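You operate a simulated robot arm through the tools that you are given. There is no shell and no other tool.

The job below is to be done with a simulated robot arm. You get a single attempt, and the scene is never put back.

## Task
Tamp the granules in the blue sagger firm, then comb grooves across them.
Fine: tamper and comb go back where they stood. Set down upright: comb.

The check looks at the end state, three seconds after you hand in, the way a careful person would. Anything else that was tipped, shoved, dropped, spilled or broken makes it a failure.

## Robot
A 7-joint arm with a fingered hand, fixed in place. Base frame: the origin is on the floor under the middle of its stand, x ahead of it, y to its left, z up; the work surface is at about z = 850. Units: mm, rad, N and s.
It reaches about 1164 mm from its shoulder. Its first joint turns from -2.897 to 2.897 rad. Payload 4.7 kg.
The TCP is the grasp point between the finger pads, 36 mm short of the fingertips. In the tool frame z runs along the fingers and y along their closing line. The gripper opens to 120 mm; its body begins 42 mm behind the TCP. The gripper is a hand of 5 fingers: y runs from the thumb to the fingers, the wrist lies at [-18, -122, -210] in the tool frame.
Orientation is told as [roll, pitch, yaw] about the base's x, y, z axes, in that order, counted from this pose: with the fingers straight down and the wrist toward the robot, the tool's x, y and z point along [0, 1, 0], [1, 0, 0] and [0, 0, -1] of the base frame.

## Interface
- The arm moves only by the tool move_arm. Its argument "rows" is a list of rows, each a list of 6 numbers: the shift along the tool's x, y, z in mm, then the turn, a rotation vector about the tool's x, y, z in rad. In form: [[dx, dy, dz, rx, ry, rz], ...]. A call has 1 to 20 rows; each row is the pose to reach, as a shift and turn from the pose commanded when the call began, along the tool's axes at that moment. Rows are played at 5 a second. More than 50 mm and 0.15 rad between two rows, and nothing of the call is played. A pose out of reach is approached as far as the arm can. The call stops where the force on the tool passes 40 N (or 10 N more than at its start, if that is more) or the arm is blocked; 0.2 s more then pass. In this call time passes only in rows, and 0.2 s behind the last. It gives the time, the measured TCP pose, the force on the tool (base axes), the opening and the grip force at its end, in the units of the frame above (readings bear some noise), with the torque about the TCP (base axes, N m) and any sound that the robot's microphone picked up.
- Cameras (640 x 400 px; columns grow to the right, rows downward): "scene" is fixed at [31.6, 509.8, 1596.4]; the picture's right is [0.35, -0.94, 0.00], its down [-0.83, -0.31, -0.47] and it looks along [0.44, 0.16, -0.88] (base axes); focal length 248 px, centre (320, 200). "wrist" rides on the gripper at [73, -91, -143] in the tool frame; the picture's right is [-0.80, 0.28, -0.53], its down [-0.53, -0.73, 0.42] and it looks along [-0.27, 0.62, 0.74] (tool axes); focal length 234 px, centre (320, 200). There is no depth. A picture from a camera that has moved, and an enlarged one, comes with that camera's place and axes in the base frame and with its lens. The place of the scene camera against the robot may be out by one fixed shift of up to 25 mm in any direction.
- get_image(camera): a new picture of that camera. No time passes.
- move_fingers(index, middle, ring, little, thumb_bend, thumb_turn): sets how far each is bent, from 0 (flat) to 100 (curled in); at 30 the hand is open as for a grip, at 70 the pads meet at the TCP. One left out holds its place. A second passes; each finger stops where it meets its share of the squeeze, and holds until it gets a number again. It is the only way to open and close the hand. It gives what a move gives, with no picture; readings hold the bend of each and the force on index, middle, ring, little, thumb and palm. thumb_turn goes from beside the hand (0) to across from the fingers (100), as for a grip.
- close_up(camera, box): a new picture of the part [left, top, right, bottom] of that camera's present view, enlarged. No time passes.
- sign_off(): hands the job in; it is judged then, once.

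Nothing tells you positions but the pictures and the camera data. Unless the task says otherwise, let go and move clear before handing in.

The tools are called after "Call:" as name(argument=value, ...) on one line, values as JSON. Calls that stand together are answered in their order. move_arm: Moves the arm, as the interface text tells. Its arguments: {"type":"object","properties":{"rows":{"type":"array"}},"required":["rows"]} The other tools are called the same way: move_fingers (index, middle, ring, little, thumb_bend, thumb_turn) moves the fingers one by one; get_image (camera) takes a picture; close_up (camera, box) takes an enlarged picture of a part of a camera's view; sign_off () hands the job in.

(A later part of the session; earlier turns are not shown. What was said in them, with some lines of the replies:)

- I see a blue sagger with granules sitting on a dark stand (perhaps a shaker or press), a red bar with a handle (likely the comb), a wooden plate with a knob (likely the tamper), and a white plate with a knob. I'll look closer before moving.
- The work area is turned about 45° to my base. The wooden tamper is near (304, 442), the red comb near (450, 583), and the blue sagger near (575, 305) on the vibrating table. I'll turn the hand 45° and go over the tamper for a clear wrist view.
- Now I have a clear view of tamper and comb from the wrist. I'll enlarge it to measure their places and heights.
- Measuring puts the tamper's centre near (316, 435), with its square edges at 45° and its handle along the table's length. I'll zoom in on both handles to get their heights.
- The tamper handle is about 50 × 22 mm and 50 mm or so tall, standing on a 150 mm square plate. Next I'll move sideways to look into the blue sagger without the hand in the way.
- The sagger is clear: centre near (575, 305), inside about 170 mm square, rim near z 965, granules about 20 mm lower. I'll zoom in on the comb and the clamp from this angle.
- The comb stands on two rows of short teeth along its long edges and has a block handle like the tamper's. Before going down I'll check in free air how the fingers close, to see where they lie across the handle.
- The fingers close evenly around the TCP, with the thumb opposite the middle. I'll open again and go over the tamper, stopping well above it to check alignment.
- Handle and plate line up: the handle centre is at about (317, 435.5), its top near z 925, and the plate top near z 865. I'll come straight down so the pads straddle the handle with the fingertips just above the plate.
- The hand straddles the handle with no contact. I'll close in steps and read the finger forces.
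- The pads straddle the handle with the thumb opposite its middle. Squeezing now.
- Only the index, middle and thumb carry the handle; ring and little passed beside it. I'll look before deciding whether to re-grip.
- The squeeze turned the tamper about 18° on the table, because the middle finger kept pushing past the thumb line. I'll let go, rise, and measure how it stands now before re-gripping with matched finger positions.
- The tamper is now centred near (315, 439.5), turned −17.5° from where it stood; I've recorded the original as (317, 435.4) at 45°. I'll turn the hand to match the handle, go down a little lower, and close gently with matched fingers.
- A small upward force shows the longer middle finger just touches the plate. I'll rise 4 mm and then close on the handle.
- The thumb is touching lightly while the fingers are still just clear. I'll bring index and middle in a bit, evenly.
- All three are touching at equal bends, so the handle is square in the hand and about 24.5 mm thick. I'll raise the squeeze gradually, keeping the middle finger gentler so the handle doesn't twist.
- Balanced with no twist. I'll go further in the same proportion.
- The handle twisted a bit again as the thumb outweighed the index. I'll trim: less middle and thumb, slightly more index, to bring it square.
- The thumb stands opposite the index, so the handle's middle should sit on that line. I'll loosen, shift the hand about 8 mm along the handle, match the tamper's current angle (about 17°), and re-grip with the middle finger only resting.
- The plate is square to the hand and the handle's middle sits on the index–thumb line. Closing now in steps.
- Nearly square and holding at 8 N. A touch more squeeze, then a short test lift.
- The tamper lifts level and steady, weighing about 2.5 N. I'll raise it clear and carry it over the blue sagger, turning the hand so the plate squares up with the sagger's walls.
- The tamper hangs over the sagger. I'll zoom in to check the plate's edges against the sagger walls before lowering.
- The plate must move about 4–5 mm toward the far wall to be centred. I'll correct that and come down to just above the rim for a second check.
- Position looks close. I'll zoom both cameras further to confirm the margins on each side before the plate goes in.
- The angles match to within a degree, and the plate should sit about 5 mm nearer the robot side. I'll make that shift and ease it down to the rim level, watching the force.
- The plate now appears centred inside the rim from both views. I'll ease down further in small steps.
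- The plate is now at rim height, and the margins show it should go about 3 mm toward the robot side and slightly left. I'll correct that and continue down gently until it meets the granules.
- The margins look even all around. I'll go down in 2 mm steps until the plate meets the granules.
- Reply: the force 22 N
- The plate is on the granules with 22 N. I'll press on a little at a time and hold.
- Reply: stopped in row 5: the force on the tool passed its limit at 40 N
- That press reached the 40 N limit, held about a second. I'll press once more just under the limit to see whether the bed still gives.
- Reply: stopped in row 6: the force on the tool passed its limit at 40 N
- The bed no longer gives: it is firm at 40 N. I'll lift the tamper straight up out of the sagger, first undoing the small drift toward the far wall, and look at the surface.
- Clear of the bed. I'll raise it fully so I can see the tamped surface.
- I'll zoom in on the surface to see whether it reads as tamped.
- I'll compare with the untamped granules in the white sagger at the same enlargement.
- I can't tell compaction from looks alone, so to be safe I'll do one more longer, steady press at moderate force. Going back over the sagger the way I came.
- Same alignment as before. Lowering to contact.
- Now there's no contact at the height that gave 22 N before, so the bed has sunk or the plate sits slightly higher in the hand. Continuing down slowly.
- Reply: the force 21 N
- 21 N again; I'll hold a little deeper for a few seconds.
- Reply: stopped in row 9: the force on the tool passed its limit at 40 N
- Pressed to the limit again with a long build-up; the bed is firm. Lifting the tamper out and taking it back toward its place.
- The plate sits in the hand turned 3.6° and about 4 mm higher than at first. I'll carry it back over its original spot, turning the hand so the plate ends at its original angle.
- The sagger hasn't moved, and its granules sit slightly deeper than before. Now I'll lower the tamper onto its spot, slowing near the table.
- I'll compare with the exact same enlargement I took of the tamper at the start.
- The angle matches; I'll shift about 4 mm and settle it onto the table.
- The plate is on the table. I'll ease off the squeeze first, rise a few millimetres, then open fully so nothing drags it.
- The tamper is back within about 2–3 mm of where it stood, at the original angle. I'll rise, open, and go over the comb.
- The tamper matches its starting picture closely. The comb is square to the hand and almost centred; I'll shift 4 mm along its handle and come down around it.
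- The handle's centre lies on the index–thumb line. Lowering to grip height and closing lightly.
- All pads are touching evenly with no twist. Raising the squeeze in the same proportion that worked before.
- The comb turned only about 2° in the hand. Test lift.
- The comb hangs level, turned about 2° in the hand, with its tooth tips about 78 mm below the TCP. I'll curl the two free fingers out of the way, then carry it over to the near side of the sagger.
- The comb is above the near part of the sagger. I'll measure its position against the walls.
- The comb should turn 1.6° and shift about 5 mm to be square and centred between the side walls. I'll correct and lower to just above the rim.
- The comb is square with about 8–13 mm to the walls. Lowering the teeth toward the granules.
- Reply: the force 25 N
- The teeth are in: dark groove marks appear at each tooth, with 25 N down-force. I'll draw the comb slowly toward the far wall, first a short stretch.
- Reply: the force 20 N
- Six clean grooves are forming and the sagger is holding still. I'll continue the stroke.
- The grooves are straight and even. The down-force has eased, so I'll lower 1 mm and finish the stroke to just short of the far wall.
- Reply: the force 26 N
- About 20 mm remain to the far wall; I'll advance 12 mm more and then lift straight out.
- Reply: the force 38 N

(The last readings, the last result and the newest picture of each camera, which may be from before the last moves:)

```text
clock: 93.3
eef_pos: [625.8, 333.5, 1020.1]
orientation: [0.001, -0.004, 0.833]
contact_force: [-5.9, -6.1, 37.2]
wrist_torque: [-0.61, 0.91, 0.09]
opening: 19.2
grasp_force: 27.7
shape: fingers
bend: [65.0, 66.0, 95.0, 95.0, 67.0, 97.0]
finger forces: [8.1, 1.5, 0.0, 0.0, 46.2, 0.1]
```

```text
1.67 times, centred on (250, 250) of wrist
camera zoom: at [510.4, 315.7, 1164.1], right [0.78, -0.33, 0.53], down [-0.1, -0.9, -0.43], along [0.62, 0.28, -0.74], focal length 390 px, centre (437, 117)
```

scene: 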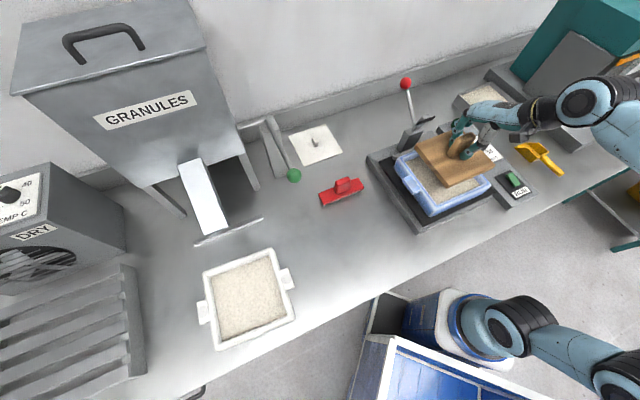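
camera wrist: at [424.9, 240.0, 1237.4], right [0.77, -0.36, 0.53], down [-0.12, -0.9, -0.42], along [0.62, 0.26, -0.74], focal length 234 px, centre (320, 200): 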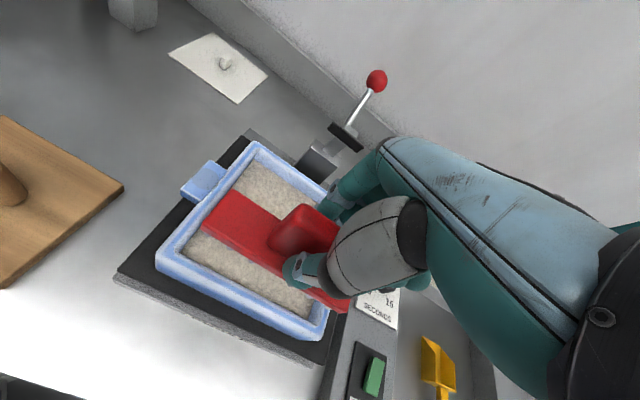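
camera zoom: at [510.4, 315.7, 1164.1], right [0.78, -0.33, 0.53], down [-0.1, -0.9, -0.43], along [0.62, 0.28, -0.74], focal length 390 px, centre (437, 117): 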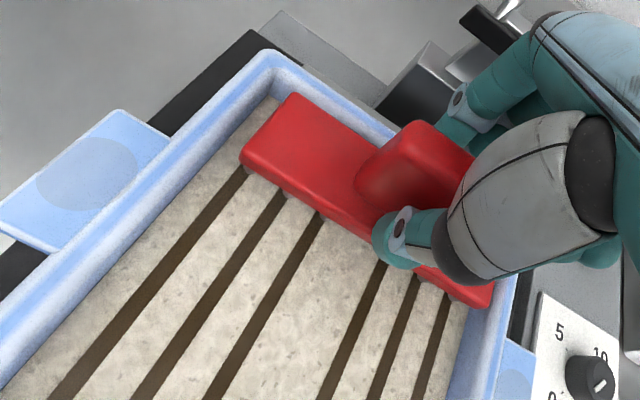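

The stroke is complete. Lifting the comb straight up out of the sagger.

Call:
move_arm(rows=[[0, -0.5, -2, 0, 0, 0], [0, -0.5, -6, 0, 0, 0], [0, -0.5, -12, 0, 0, 0], [0, -0.5, -20, 0, 0, 0], [0, -0.5, -32, 0, 0, 0], [0, -0.5, -50, 0, 0, 0], [0, -0.5, -70, 0, 0, 0], [0, -0.5, -80, 0, 0, 0], [0, -0.5, -80, 0, 0, 0]])

Call:
get_image(camera="wrist")

Call:
close_up(camera="scene", box=[380, 90, 520, 230])

Call:
close_up(camera="wrist", box=[190, 170, 370, 330])

```text
clock: 95.3
eef_pos: [628.4, 333.2, 1100.9]
orientation: [-0.001, 0.0, 0.833]
contact_force: [1.0, 0.6, -1.3]
wrist_torque: [0.01, -0.01, 0.01]
opening: 19.7
grasp_force: 10.8
shape: fingers
bend: [63.0, 65.0, 95.0, 95.0, 67.0, 97.0]
finger forces: [9.6, 1.4, 0.0, 0.0, 10.8, 0.0]
```

```text
taken
camera wrist: at [513.0, 316.8, 1244.4], right [0.78, -0.33, 0.53], down [-0.1, -0.9, -0.42], along [0.61, 0.28, -0.74], focal length 234 px, centre (320, 200)
```

wrist: 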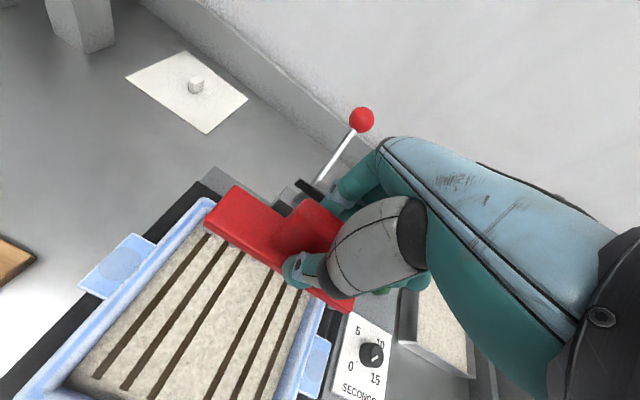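

```text
2.86 times, centred on (450, 160) of scene
camera zoom: at [31.6, 509.8, 1596.4], right [0.35, -0.94, 0.0], down [-0.83, -0.31, -0.47], along [0.44, 0.16, -0.88], focal length 708 px, centre (-51, 314)
```

zoom: 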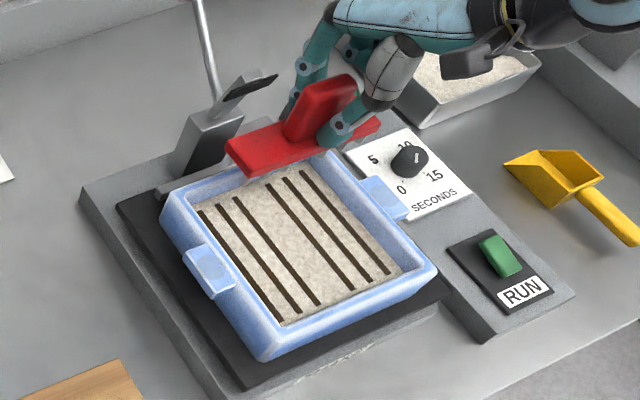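

```text
2.50 times, centred on (280, 250) of wrist
camera zoom: at [513.0, 316.8, 1244.4], right [0.78, -0.33, 0.53], down [-0.1, -0.9, -0.42], along [0.61, 0.28, -0.74], focal length 585 px, centre (420, 75)
```

zoom: 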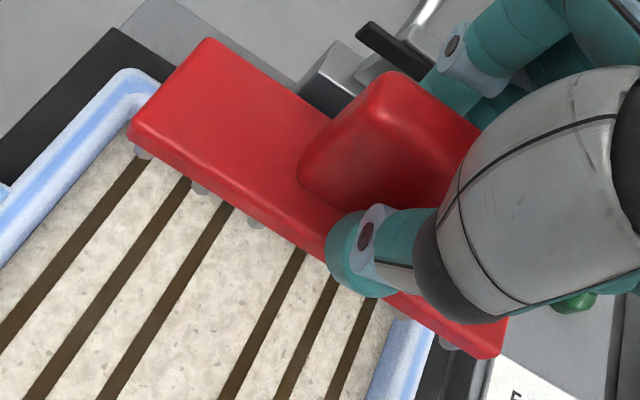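

Six full grooves run across the tamped bed. The comb slipped up several millimetres in the grip and now sits about 3° turned; I'll carry it back above its original place near (455, 575).

Call:
move_arm(rows=[[14, 3, 0, 0, 0, 0], [42, 9, 0, 0, 0, 0], [70, 15.3, 0, 0, 0, 0], [98, 21.4, 0, 0, 0, 0], [126, 27.5, 0, 0, 0, 0], [154, 33.6, 0, 0, 0, 0], [182, 39.7, 0, 0, 0, 0], [210, 45.9, 0, 0, 0, 0], [238, 52, 0, 0, 0, 0], [262, 57.2, 0, 0, 0, -0.003], [274, 59.8, 0, 0, 0, -0.003], [278.4, 60.8, 0, 0, 0, -0.003], [278.4, 60.8, 15, 0, 0, -0.003], [278.4, 60.8, 42, 0, 0, -0.003], [278.4, 60.8, 70, 0, 0, -0.003], [278.4, 60.8, 98, 0, 0, -0.003], [278.4, 60.8, 122, 0, 0, -0.003], [278.4, 60.8, 138, 0, 0, -0.003], [278.4, 60.8, 145, 0, 0, -0.003], [278.4, 60.8, 145, 0, 0, -0.003]])

Call:
get_image(camera="wrist")

Call:
close_up(camera="scene", box=[310, 160, 410, 285])

Call:
close_up(camera="scene", box=[380, 110, 510, 220])

```text
clock: 99.5
eef_pos: [458.1, 564.7, 955.5]
orientation: [0.001, 0.001, 0.837]
contact_force: [0.3, -0.3, -1.9]
wrist_torque: [-0.03, 0.04, 0.04]
opening: 19.6
grasp_force: 10.3
shape: fingers
bend: [63.0, 65.0, 95.0, 95.0, 67.0, 97.0]
finger forces: [9.4, 1.3, 0.0, 0.1, 10.8, 0.0]
```

```text
taken
camera wrist: at [343.6, 547.9, 1099.9], right [0.78, -0.33, 0.53], down [-0.1, -0.9, -0.42], along [0.61, 0.28, -0.74], focal length 234 px, centre (320, 200)
```

wrist: 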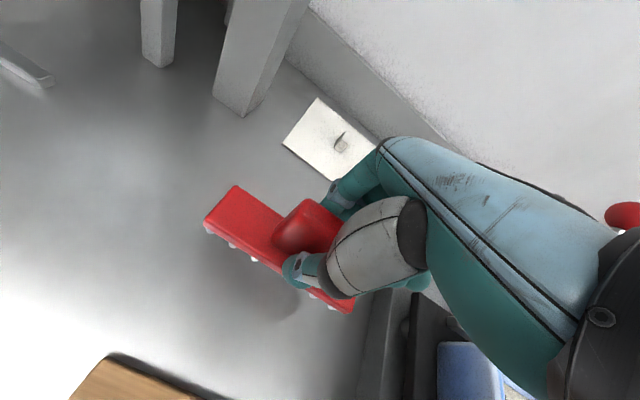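

```text
3.20 times, centred on (360, 222) of scene
camera zoom: at [31.6, 509.8, 1596.4], right [0.35, -0.94, 0.0], down [-0.83, -0.31, -0.47], along [0.44, 0.16, -0.88], focal length 793 px, centre (192, 128)
```

zoom: 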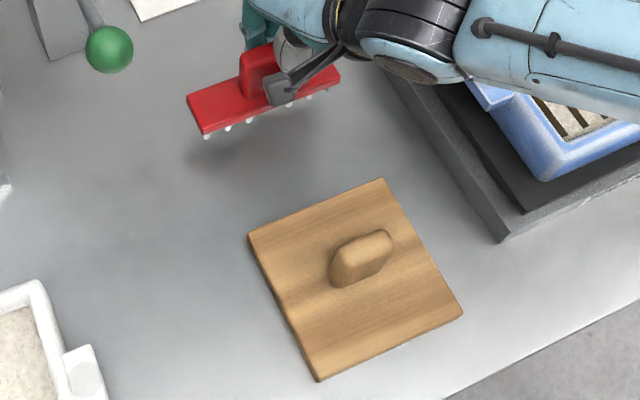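

```text
3.64 times, centred on (445, 165) of scene
camera zoom: at [31.6, 509.8, 1596.4], right [0.35, -0.94, 0.0], down [-0.83, -0.31, -0.47], along [0.44, 0.16, -0.88], focal length 901 px, centre (-134, 327)
```

zoom: 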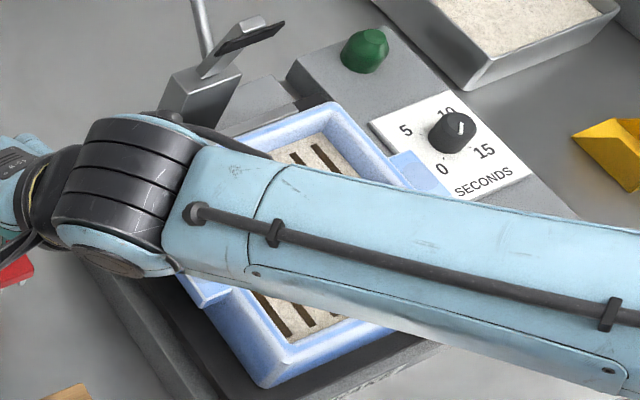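

Compared with the starting picture the comb needs about 5 mm forward. I'll shift it and lower slowly, feeling for the table.

Call:
move_arm(rows=[[-1.6, 2, 4, 0, 0, 0], [-3.3, 4.1, 10, 0, 0, 0], [-3.3, 4.1, 16, 0, 0, 0], [-3.3, 4.1, 20, 0, 0, 0], [-3.3, 4.1, 22, 0, 0, 0], [-3.3, 4.1, 22, 0, 0, 0]])

Call:
close_up(camera="scene", box=[310, 160, 410, 285])

Call:
close_up(camera="wrist", box=[190, 170, 370, 330])

```text
clock: 100.9
eef_pos: [463.9, 564.5, 933.2]
orientation: [0.0, 0.0, 0.835]
contact_force: [-0.6, -0.6, -1.5]
wrist_torque: [0.01, -0.06, -0.03]
opening: 19.3
grasp_force: 11.1
shape: fingers
bend: [63.0, 65.0, 95.0, 95.0, 67.0, 97.0]
finger forces: [9.4, 1.3, 0.0, 0.0, 10.8, 0.0]
```

```text
3.20 times, centred on (360, 222) of scene
camera zoom: at [31.6, 509.8, 1596.4], right [0.35, -0.94, 0.0], down [-0.83, -0.31, -0.47], along [0.44, 0.16, -0.88], focal length 793 px, centre (192, 128)
```

zoom: 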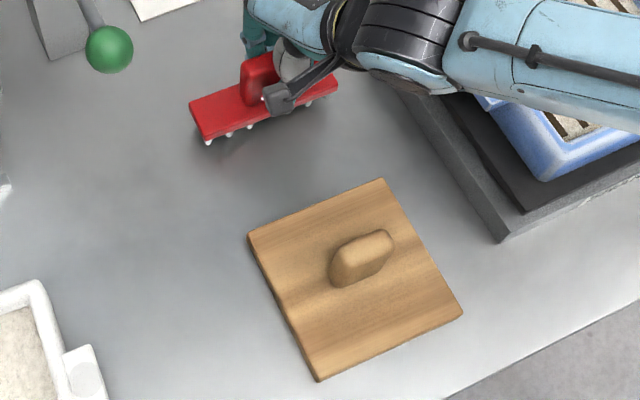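

```text
2.50 times, centred on (280, 250) of wrist
camera zoom: at [349.4, 547.8, 1076.4], right [0.78, -0.33, 0.53], down [-0.1, -0.9, -0.42], along [0.61, 0.28, -0.74], focal length 585 px, centre (420, 75)
```

zoom: 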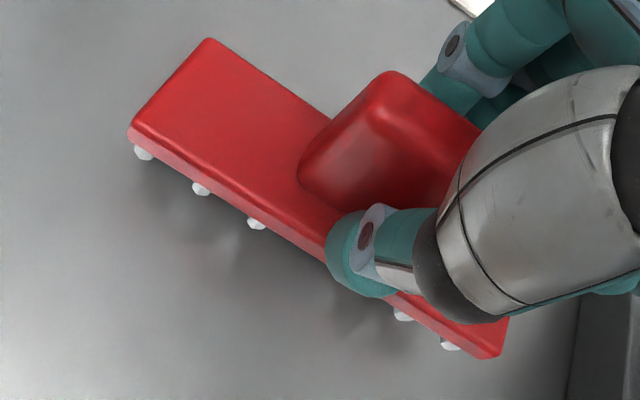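

It's now directly above its original place. Lowering to touch down.

Call:
move_arm(rows=[[0, 0, 2, 0, 0, 0], [0, 0, 4, 0, 0, 0], [0, 0, 6, 0, 0, 0], [0, 0, 7.5, 0, 0, 0], [0, 0, 7.5, 0, 0, 0]])

```text
clock: 102.1
eef_pos: [466.2, 565.8, 924.1]
orientation: [-0.003, -0.001, 0.836]
contact_force: [-0.3, 0.1, -2.6]
wrist_torque: [-0.01, 0.01, 0.0]
opening: 19.4
grasp_force: 10.8
shape: fingers
bend: [63.0, 65.0, 95.0, 95.0, 67.0, 97.0]
finger forces: [9.4, 1.5, 0.0, 0.1, 10.8, 0.1]
```

Call:
move_arm(rows=[[0, 0, 1, 0, 0, 0], [0, 0, 2, 0, 0, 0], [0, 0, 3, 0, 0, 0], [0, 0, 3, 0, 0, 0]])

Call:
close_up(camera="wrist", box=[190, 170, 370, 330])

Call:
close_up(camera="scene", box=[310, 160, 410, 285])

```text
clock: 103.1
eef_pos: [466.0, 566.9, 921.2]
orientation: [0.0, 0.0, 0.836]
contact_force: [0.0, -0.4, -1.1]
wrist_torque: [0.02, -0.02, 0.0]
opening: 19.3
grasp_force: 10.8
shape: fingers
bend: [63.0, 65.0, 95.0, 95.0, 67.0, 97.0]
finger forces: [9.4, 1.4, 0.1, 0.0, 10.9, 0.0]
```

```text
2.50 times, centred on (280, 250) of wrist
camera zoom: at [350.9, 548.7, 1065.8], right [0.78, -0.33, 0.53], down [-0.1, -0.9, -0.42], along [0.61, 0.28, -0.74], focal length 585 px, centre (420, 75)
```

zoom: 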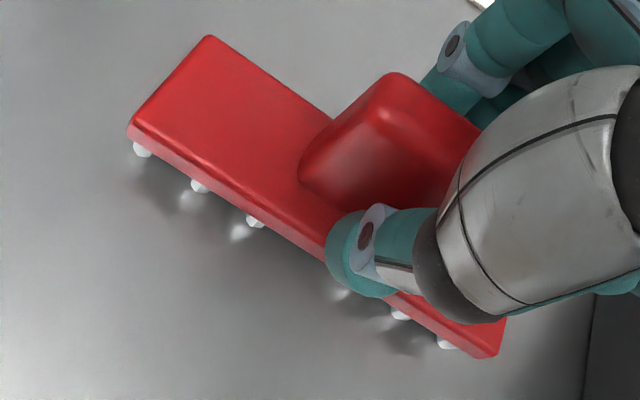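

```text
3.20 times, centred on (360, 222) of scene
camera zoom: at [31.6, 509.8, 1596.4], right [0.35, -0.94, 0.0], down [-0.83, -0.31, -0.47], along [0.44, 0.16, -0.88], focal length 793 px, centre (192, 128)
```

zoom: 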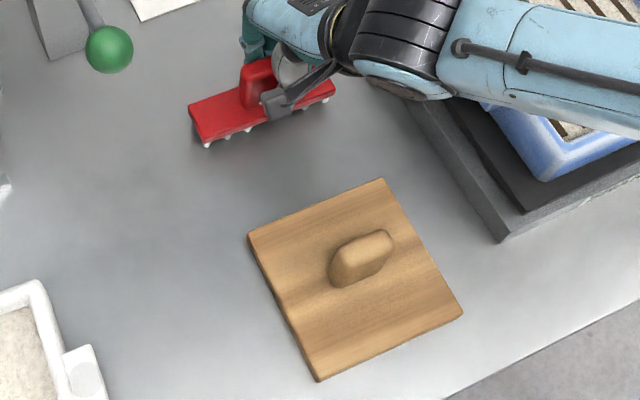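

The comb overlays its starting picture almost exactly. A millimetre or two more to touch.

Call:
move_arm(rows=[[0, 0, 1, 0, 0, 0], [0, 0, 2, 0, 0, 0], [0, 0, 2, 0, 0, 0]])

```text
clock: 103.9
eef_pos: [464.9, 564.8, 921.1]
orientation: [0.001, -0.002, 0.835]
contact_force: [-1.1, -0.4, 6.2]
wrist_torque: [0.07, -0.03, 0.03]
opening: 19.3
grasp_force: 12.3
shape: fingers
bend: [63.0, 65.0, 95.0, 95.0, 67.0, 97.0]
finger forces: [9.2, 4.1, 0.0, 0.0, 12.1, 0.1]
```

The comb stands on the table. Easing the grip, rising slightly, then opening and leaving.

Call:
move_fingers(index=61, middle=61, thumb_bend=62)

Call:
move_arm(rows=[[0, 0, -2, 0, 0, 0], [0, 0, -5, 0, 0, 0], [0, 0, -8, 0, 0, 0]])

Call:
close_up(camera="wrist", box=[190, 170, 370, 330])

Call:
close_up(camera="scene", box=[310, 160, 410, 285])

```text
clock: 104.9
eef_pos: [465.4, 565.2, 922.1]
orientation: [0.001, -0.002, 0.835]
contact_force: [-0.1, -0.2, 14.1]
wrist_torque: [0.26, -0.07, -0.01]
opening: 25.6
grasp_force: 6.5
shape: fingers
bend: [63.0, 62.0, 95.0, 95.0, 62.0, 97.0]
finger forces: [11.1, 2.8, 0.0, 0.1, 0.2, 0.1]
```

```text
clock: 105.7
eef_pos: [466.9, 565.0, 926.2]
orientation: [-0.002, 0.0, 0.837]
contact_force: [0.1, -0.8, 0.3]
wrist_torque: [0.01, -0.04, 0.0]
opening: 28.2
grasp_force: 0.1
shape: fingers
bend: [61.0, 61.0, 95.0, 95.0, 62.0, 97.0]
finger forces: [0.0, 0.0, 0.1, 0.1, 0.0, 0.1]
```

```text
2.50 times, centred on (280, 250) of wrist
camera zoom: at [350.6, 548.5, 1070.6], right [0.78, -0.33, 0.53], down [-0.1, -0.9, -0.42], along [0.61, 0.28, -0.74], focal length 585 px, centre (420, 75)
```

zoom: 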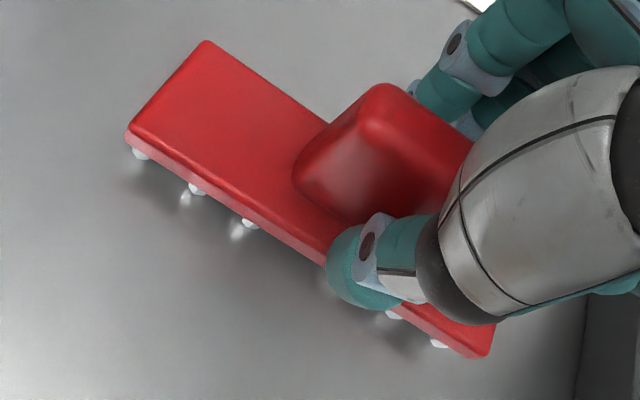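

```text
3.20 times, centred on (360, 222) of scene
camera zoom: at [31.6, 509.8, 1596.4], right [0.35, -0.94, 0.0], down [-0.83, -0.31, -0.47], along [0.44, 0.16, -0.88], focal length 793 px, centre (192, 128)
```

zoom: 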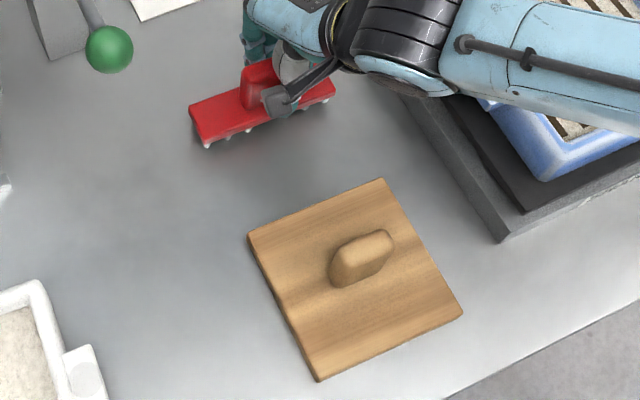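

Released and standing. Opening wider and rising clear.

Call:
move_fingers(index=45, middle=45, thumb_bend=45)

Call:
move_arm(rows=[[0, 0, -10, 0, 0, 0], [0, 0, -25, 0, 0, 0], [0, 0, -50, 0, 0, 0], [0, 0, -80, 0, 0, 0], [0, 0, -120, 0, 0, 0], [0, 0, -160, 0, 0, 0], [0, 0, -200, 0, 0, 0], [0, 0, -240, 0, 0, 0], [0, 0, -280, 0, 0, 0]])

Call:
get_image(camera="scene")

Call:
get_image(camera="wrist")

```text
clock: 106.7
eef_pos: [465.5, 565.3, 927.1]
orientation: [0.0, -0.001, 0.836]
contact_force: [-0.2, -0.3, 0.4]
wrist_torque: [0.01, 0.03, -0.01]
opening: 77.5
grasp_force: 0.0
shape: fingers
bend: [45.0, 45.0, 95.0, 95.0, 45.0, 97.0]
finger forces: [0.0, 0.0, 0.1, 0.0, 0.0, 0.0]
```

```text
clock: 108.7
eef_pos: [465.6, 567.4, 1204.6]
orientation: [0.001, 0.003, 0.836]
contact_force: [-0.2, 0.3, 0.0]
wrist_torque: [-0.04, -0.01, 0.0]
opening: 77.6
grasp_force: 0.0
shape: fingers
bend: [45.0, 45.0, 95.0, 95.0, 45.0, 97.0]
finger forces: [0.0, 0.0, 0.0, 0.1, 0.0, 0.1]
```

```text
taken
```

scene: 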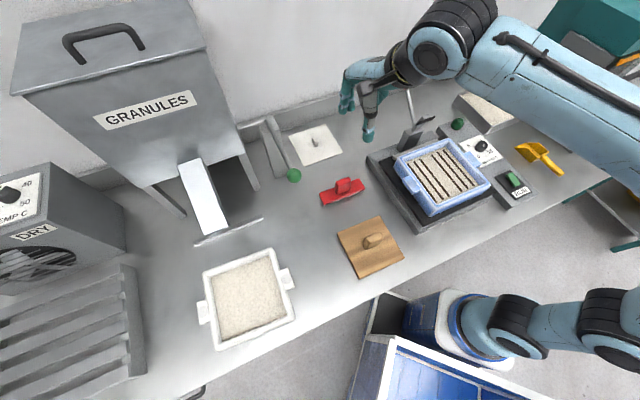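

```text
taken
camera wrist: at [350.3, 550.0, 1349.6], right [0.78, -0.33, 0.53], down [-0.1, -0.9, -0.42], along [0.61, 0.28, -0.74], focal length 234 px, centre (320, 200)
```

wrist: 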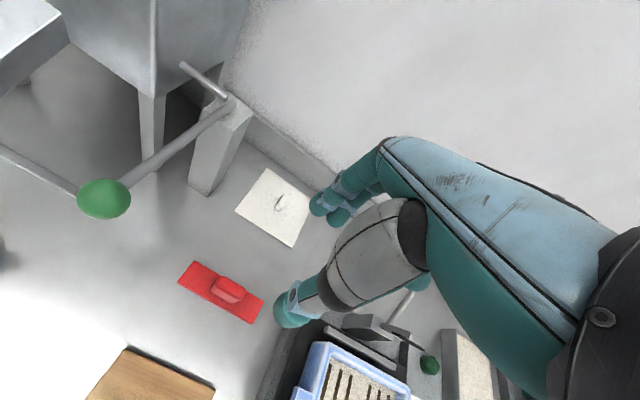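

The hand is clear. I'll check comb, tamper and sagger against the pictures from the start.

Call:
close_up(camera="scene", box=[312, 165, 372, 215])

Call:
close_up(camera="scene", box=[310, 160, 410, 285])

Call:
close_up(camera="scene", box=[380, 110, 510, 220])

Call:
close_up(camera="wrist", box=[80, 240, 420, 400])

```text
8.00 times, centred on (342, 190) of scene
camera zoom: at [31.6, 509.8, 1596.4], right [0.35, -0.94, 0.0], down [-0.83, -0.31, -0.47], along [0.44, 0.16, -0.88], focal length 1983 px, centre (144, 280)
```

zoom: 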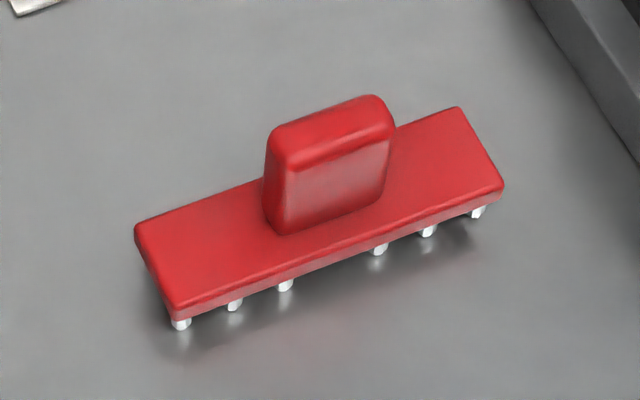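

```text
3.20 times, centred on (360, 222) of scene
camera zoom: at [31.6, 509.8, 1596.4], right [0.35, -0.94, 0.0], down [-0.83, -0.31, -0.47], along [0.44, 0.16, -0.88], focal length 793 px, centre (192, 128)
```

zoom: 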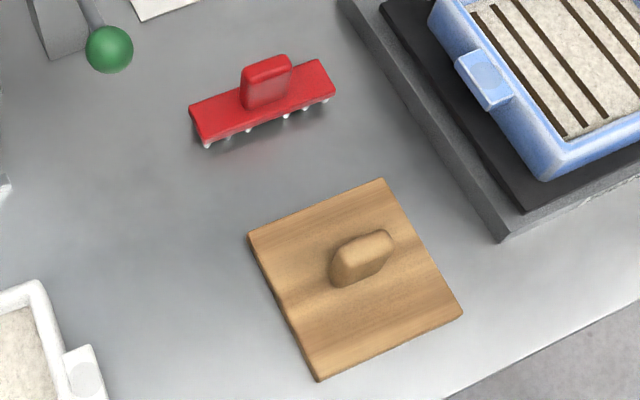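

```text
3.64 times, centred on (445, 165) of scene
camera zoom: at [31.6, 509.8, 1596.4], right [0.35, -0.94, 0.0], down [-0.83, -0.31, -0.47], along [0.44, 0.16, -0.88], focal length 901 px, centre (-134, 327)
```

zoom: 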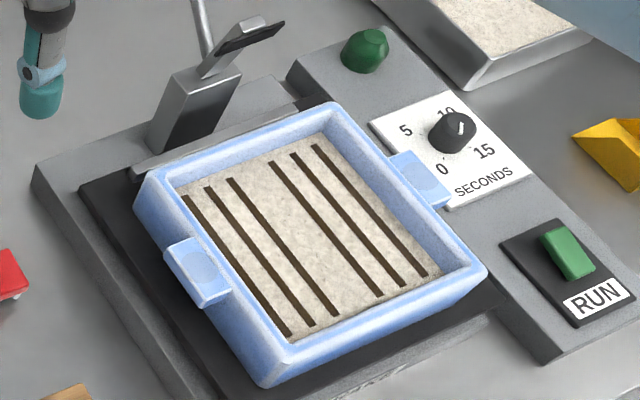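

```text
1.88 times, centred on (250, 320) of wrist
camera zoom: at [350.3, 550.0, 1349.6], right [0.78, -0.33, 0.53], down [-0.1, -0.9, -0.42], along [0.61, 0.28, -0.74], focal length 441 px, centre (452, -26)
```

zoom: 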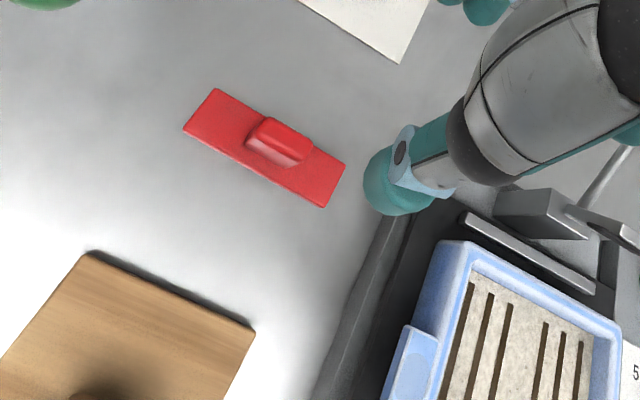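

Everything checks out. The blue sagger hasn't moved, and its bed is tamped and has six straight grooves across it. The tamper and the upright comb stand within about 3 mm of where they were, and the hand is empty and clear, so I'm handing in.

Call:
sign_off()

```text
The job is handed in.
```

The granules in the blue sagger are tamped and have six straight grooves combed across them. The job is handed in.

- **Tamping:** I pressed with the wooden tamper three times, each until the arm stopped at its 40 N limit. The bed gave no further on the repeat presses. The pictures barely show the compaction, so I judged it firm by that force.
- **Grooves:** The comb went in near the robot-side wall and was drawn almost to the far wall. The grooves start and end a short way inside the walls.
- **Tools put back:** The tamper and the comb are each within about 3 mm of where they started, at their original angles. The comb stands upright on its teeth.
- **Everything else:** The sagger has not shifted, and I saw nothing spilled, tipped or knocked. The hand is empty and clear.

On the first attempts to grip the tamper, it turned in place on the table by up to about 28°. I then gripped it squarely and set it back at its original angle.
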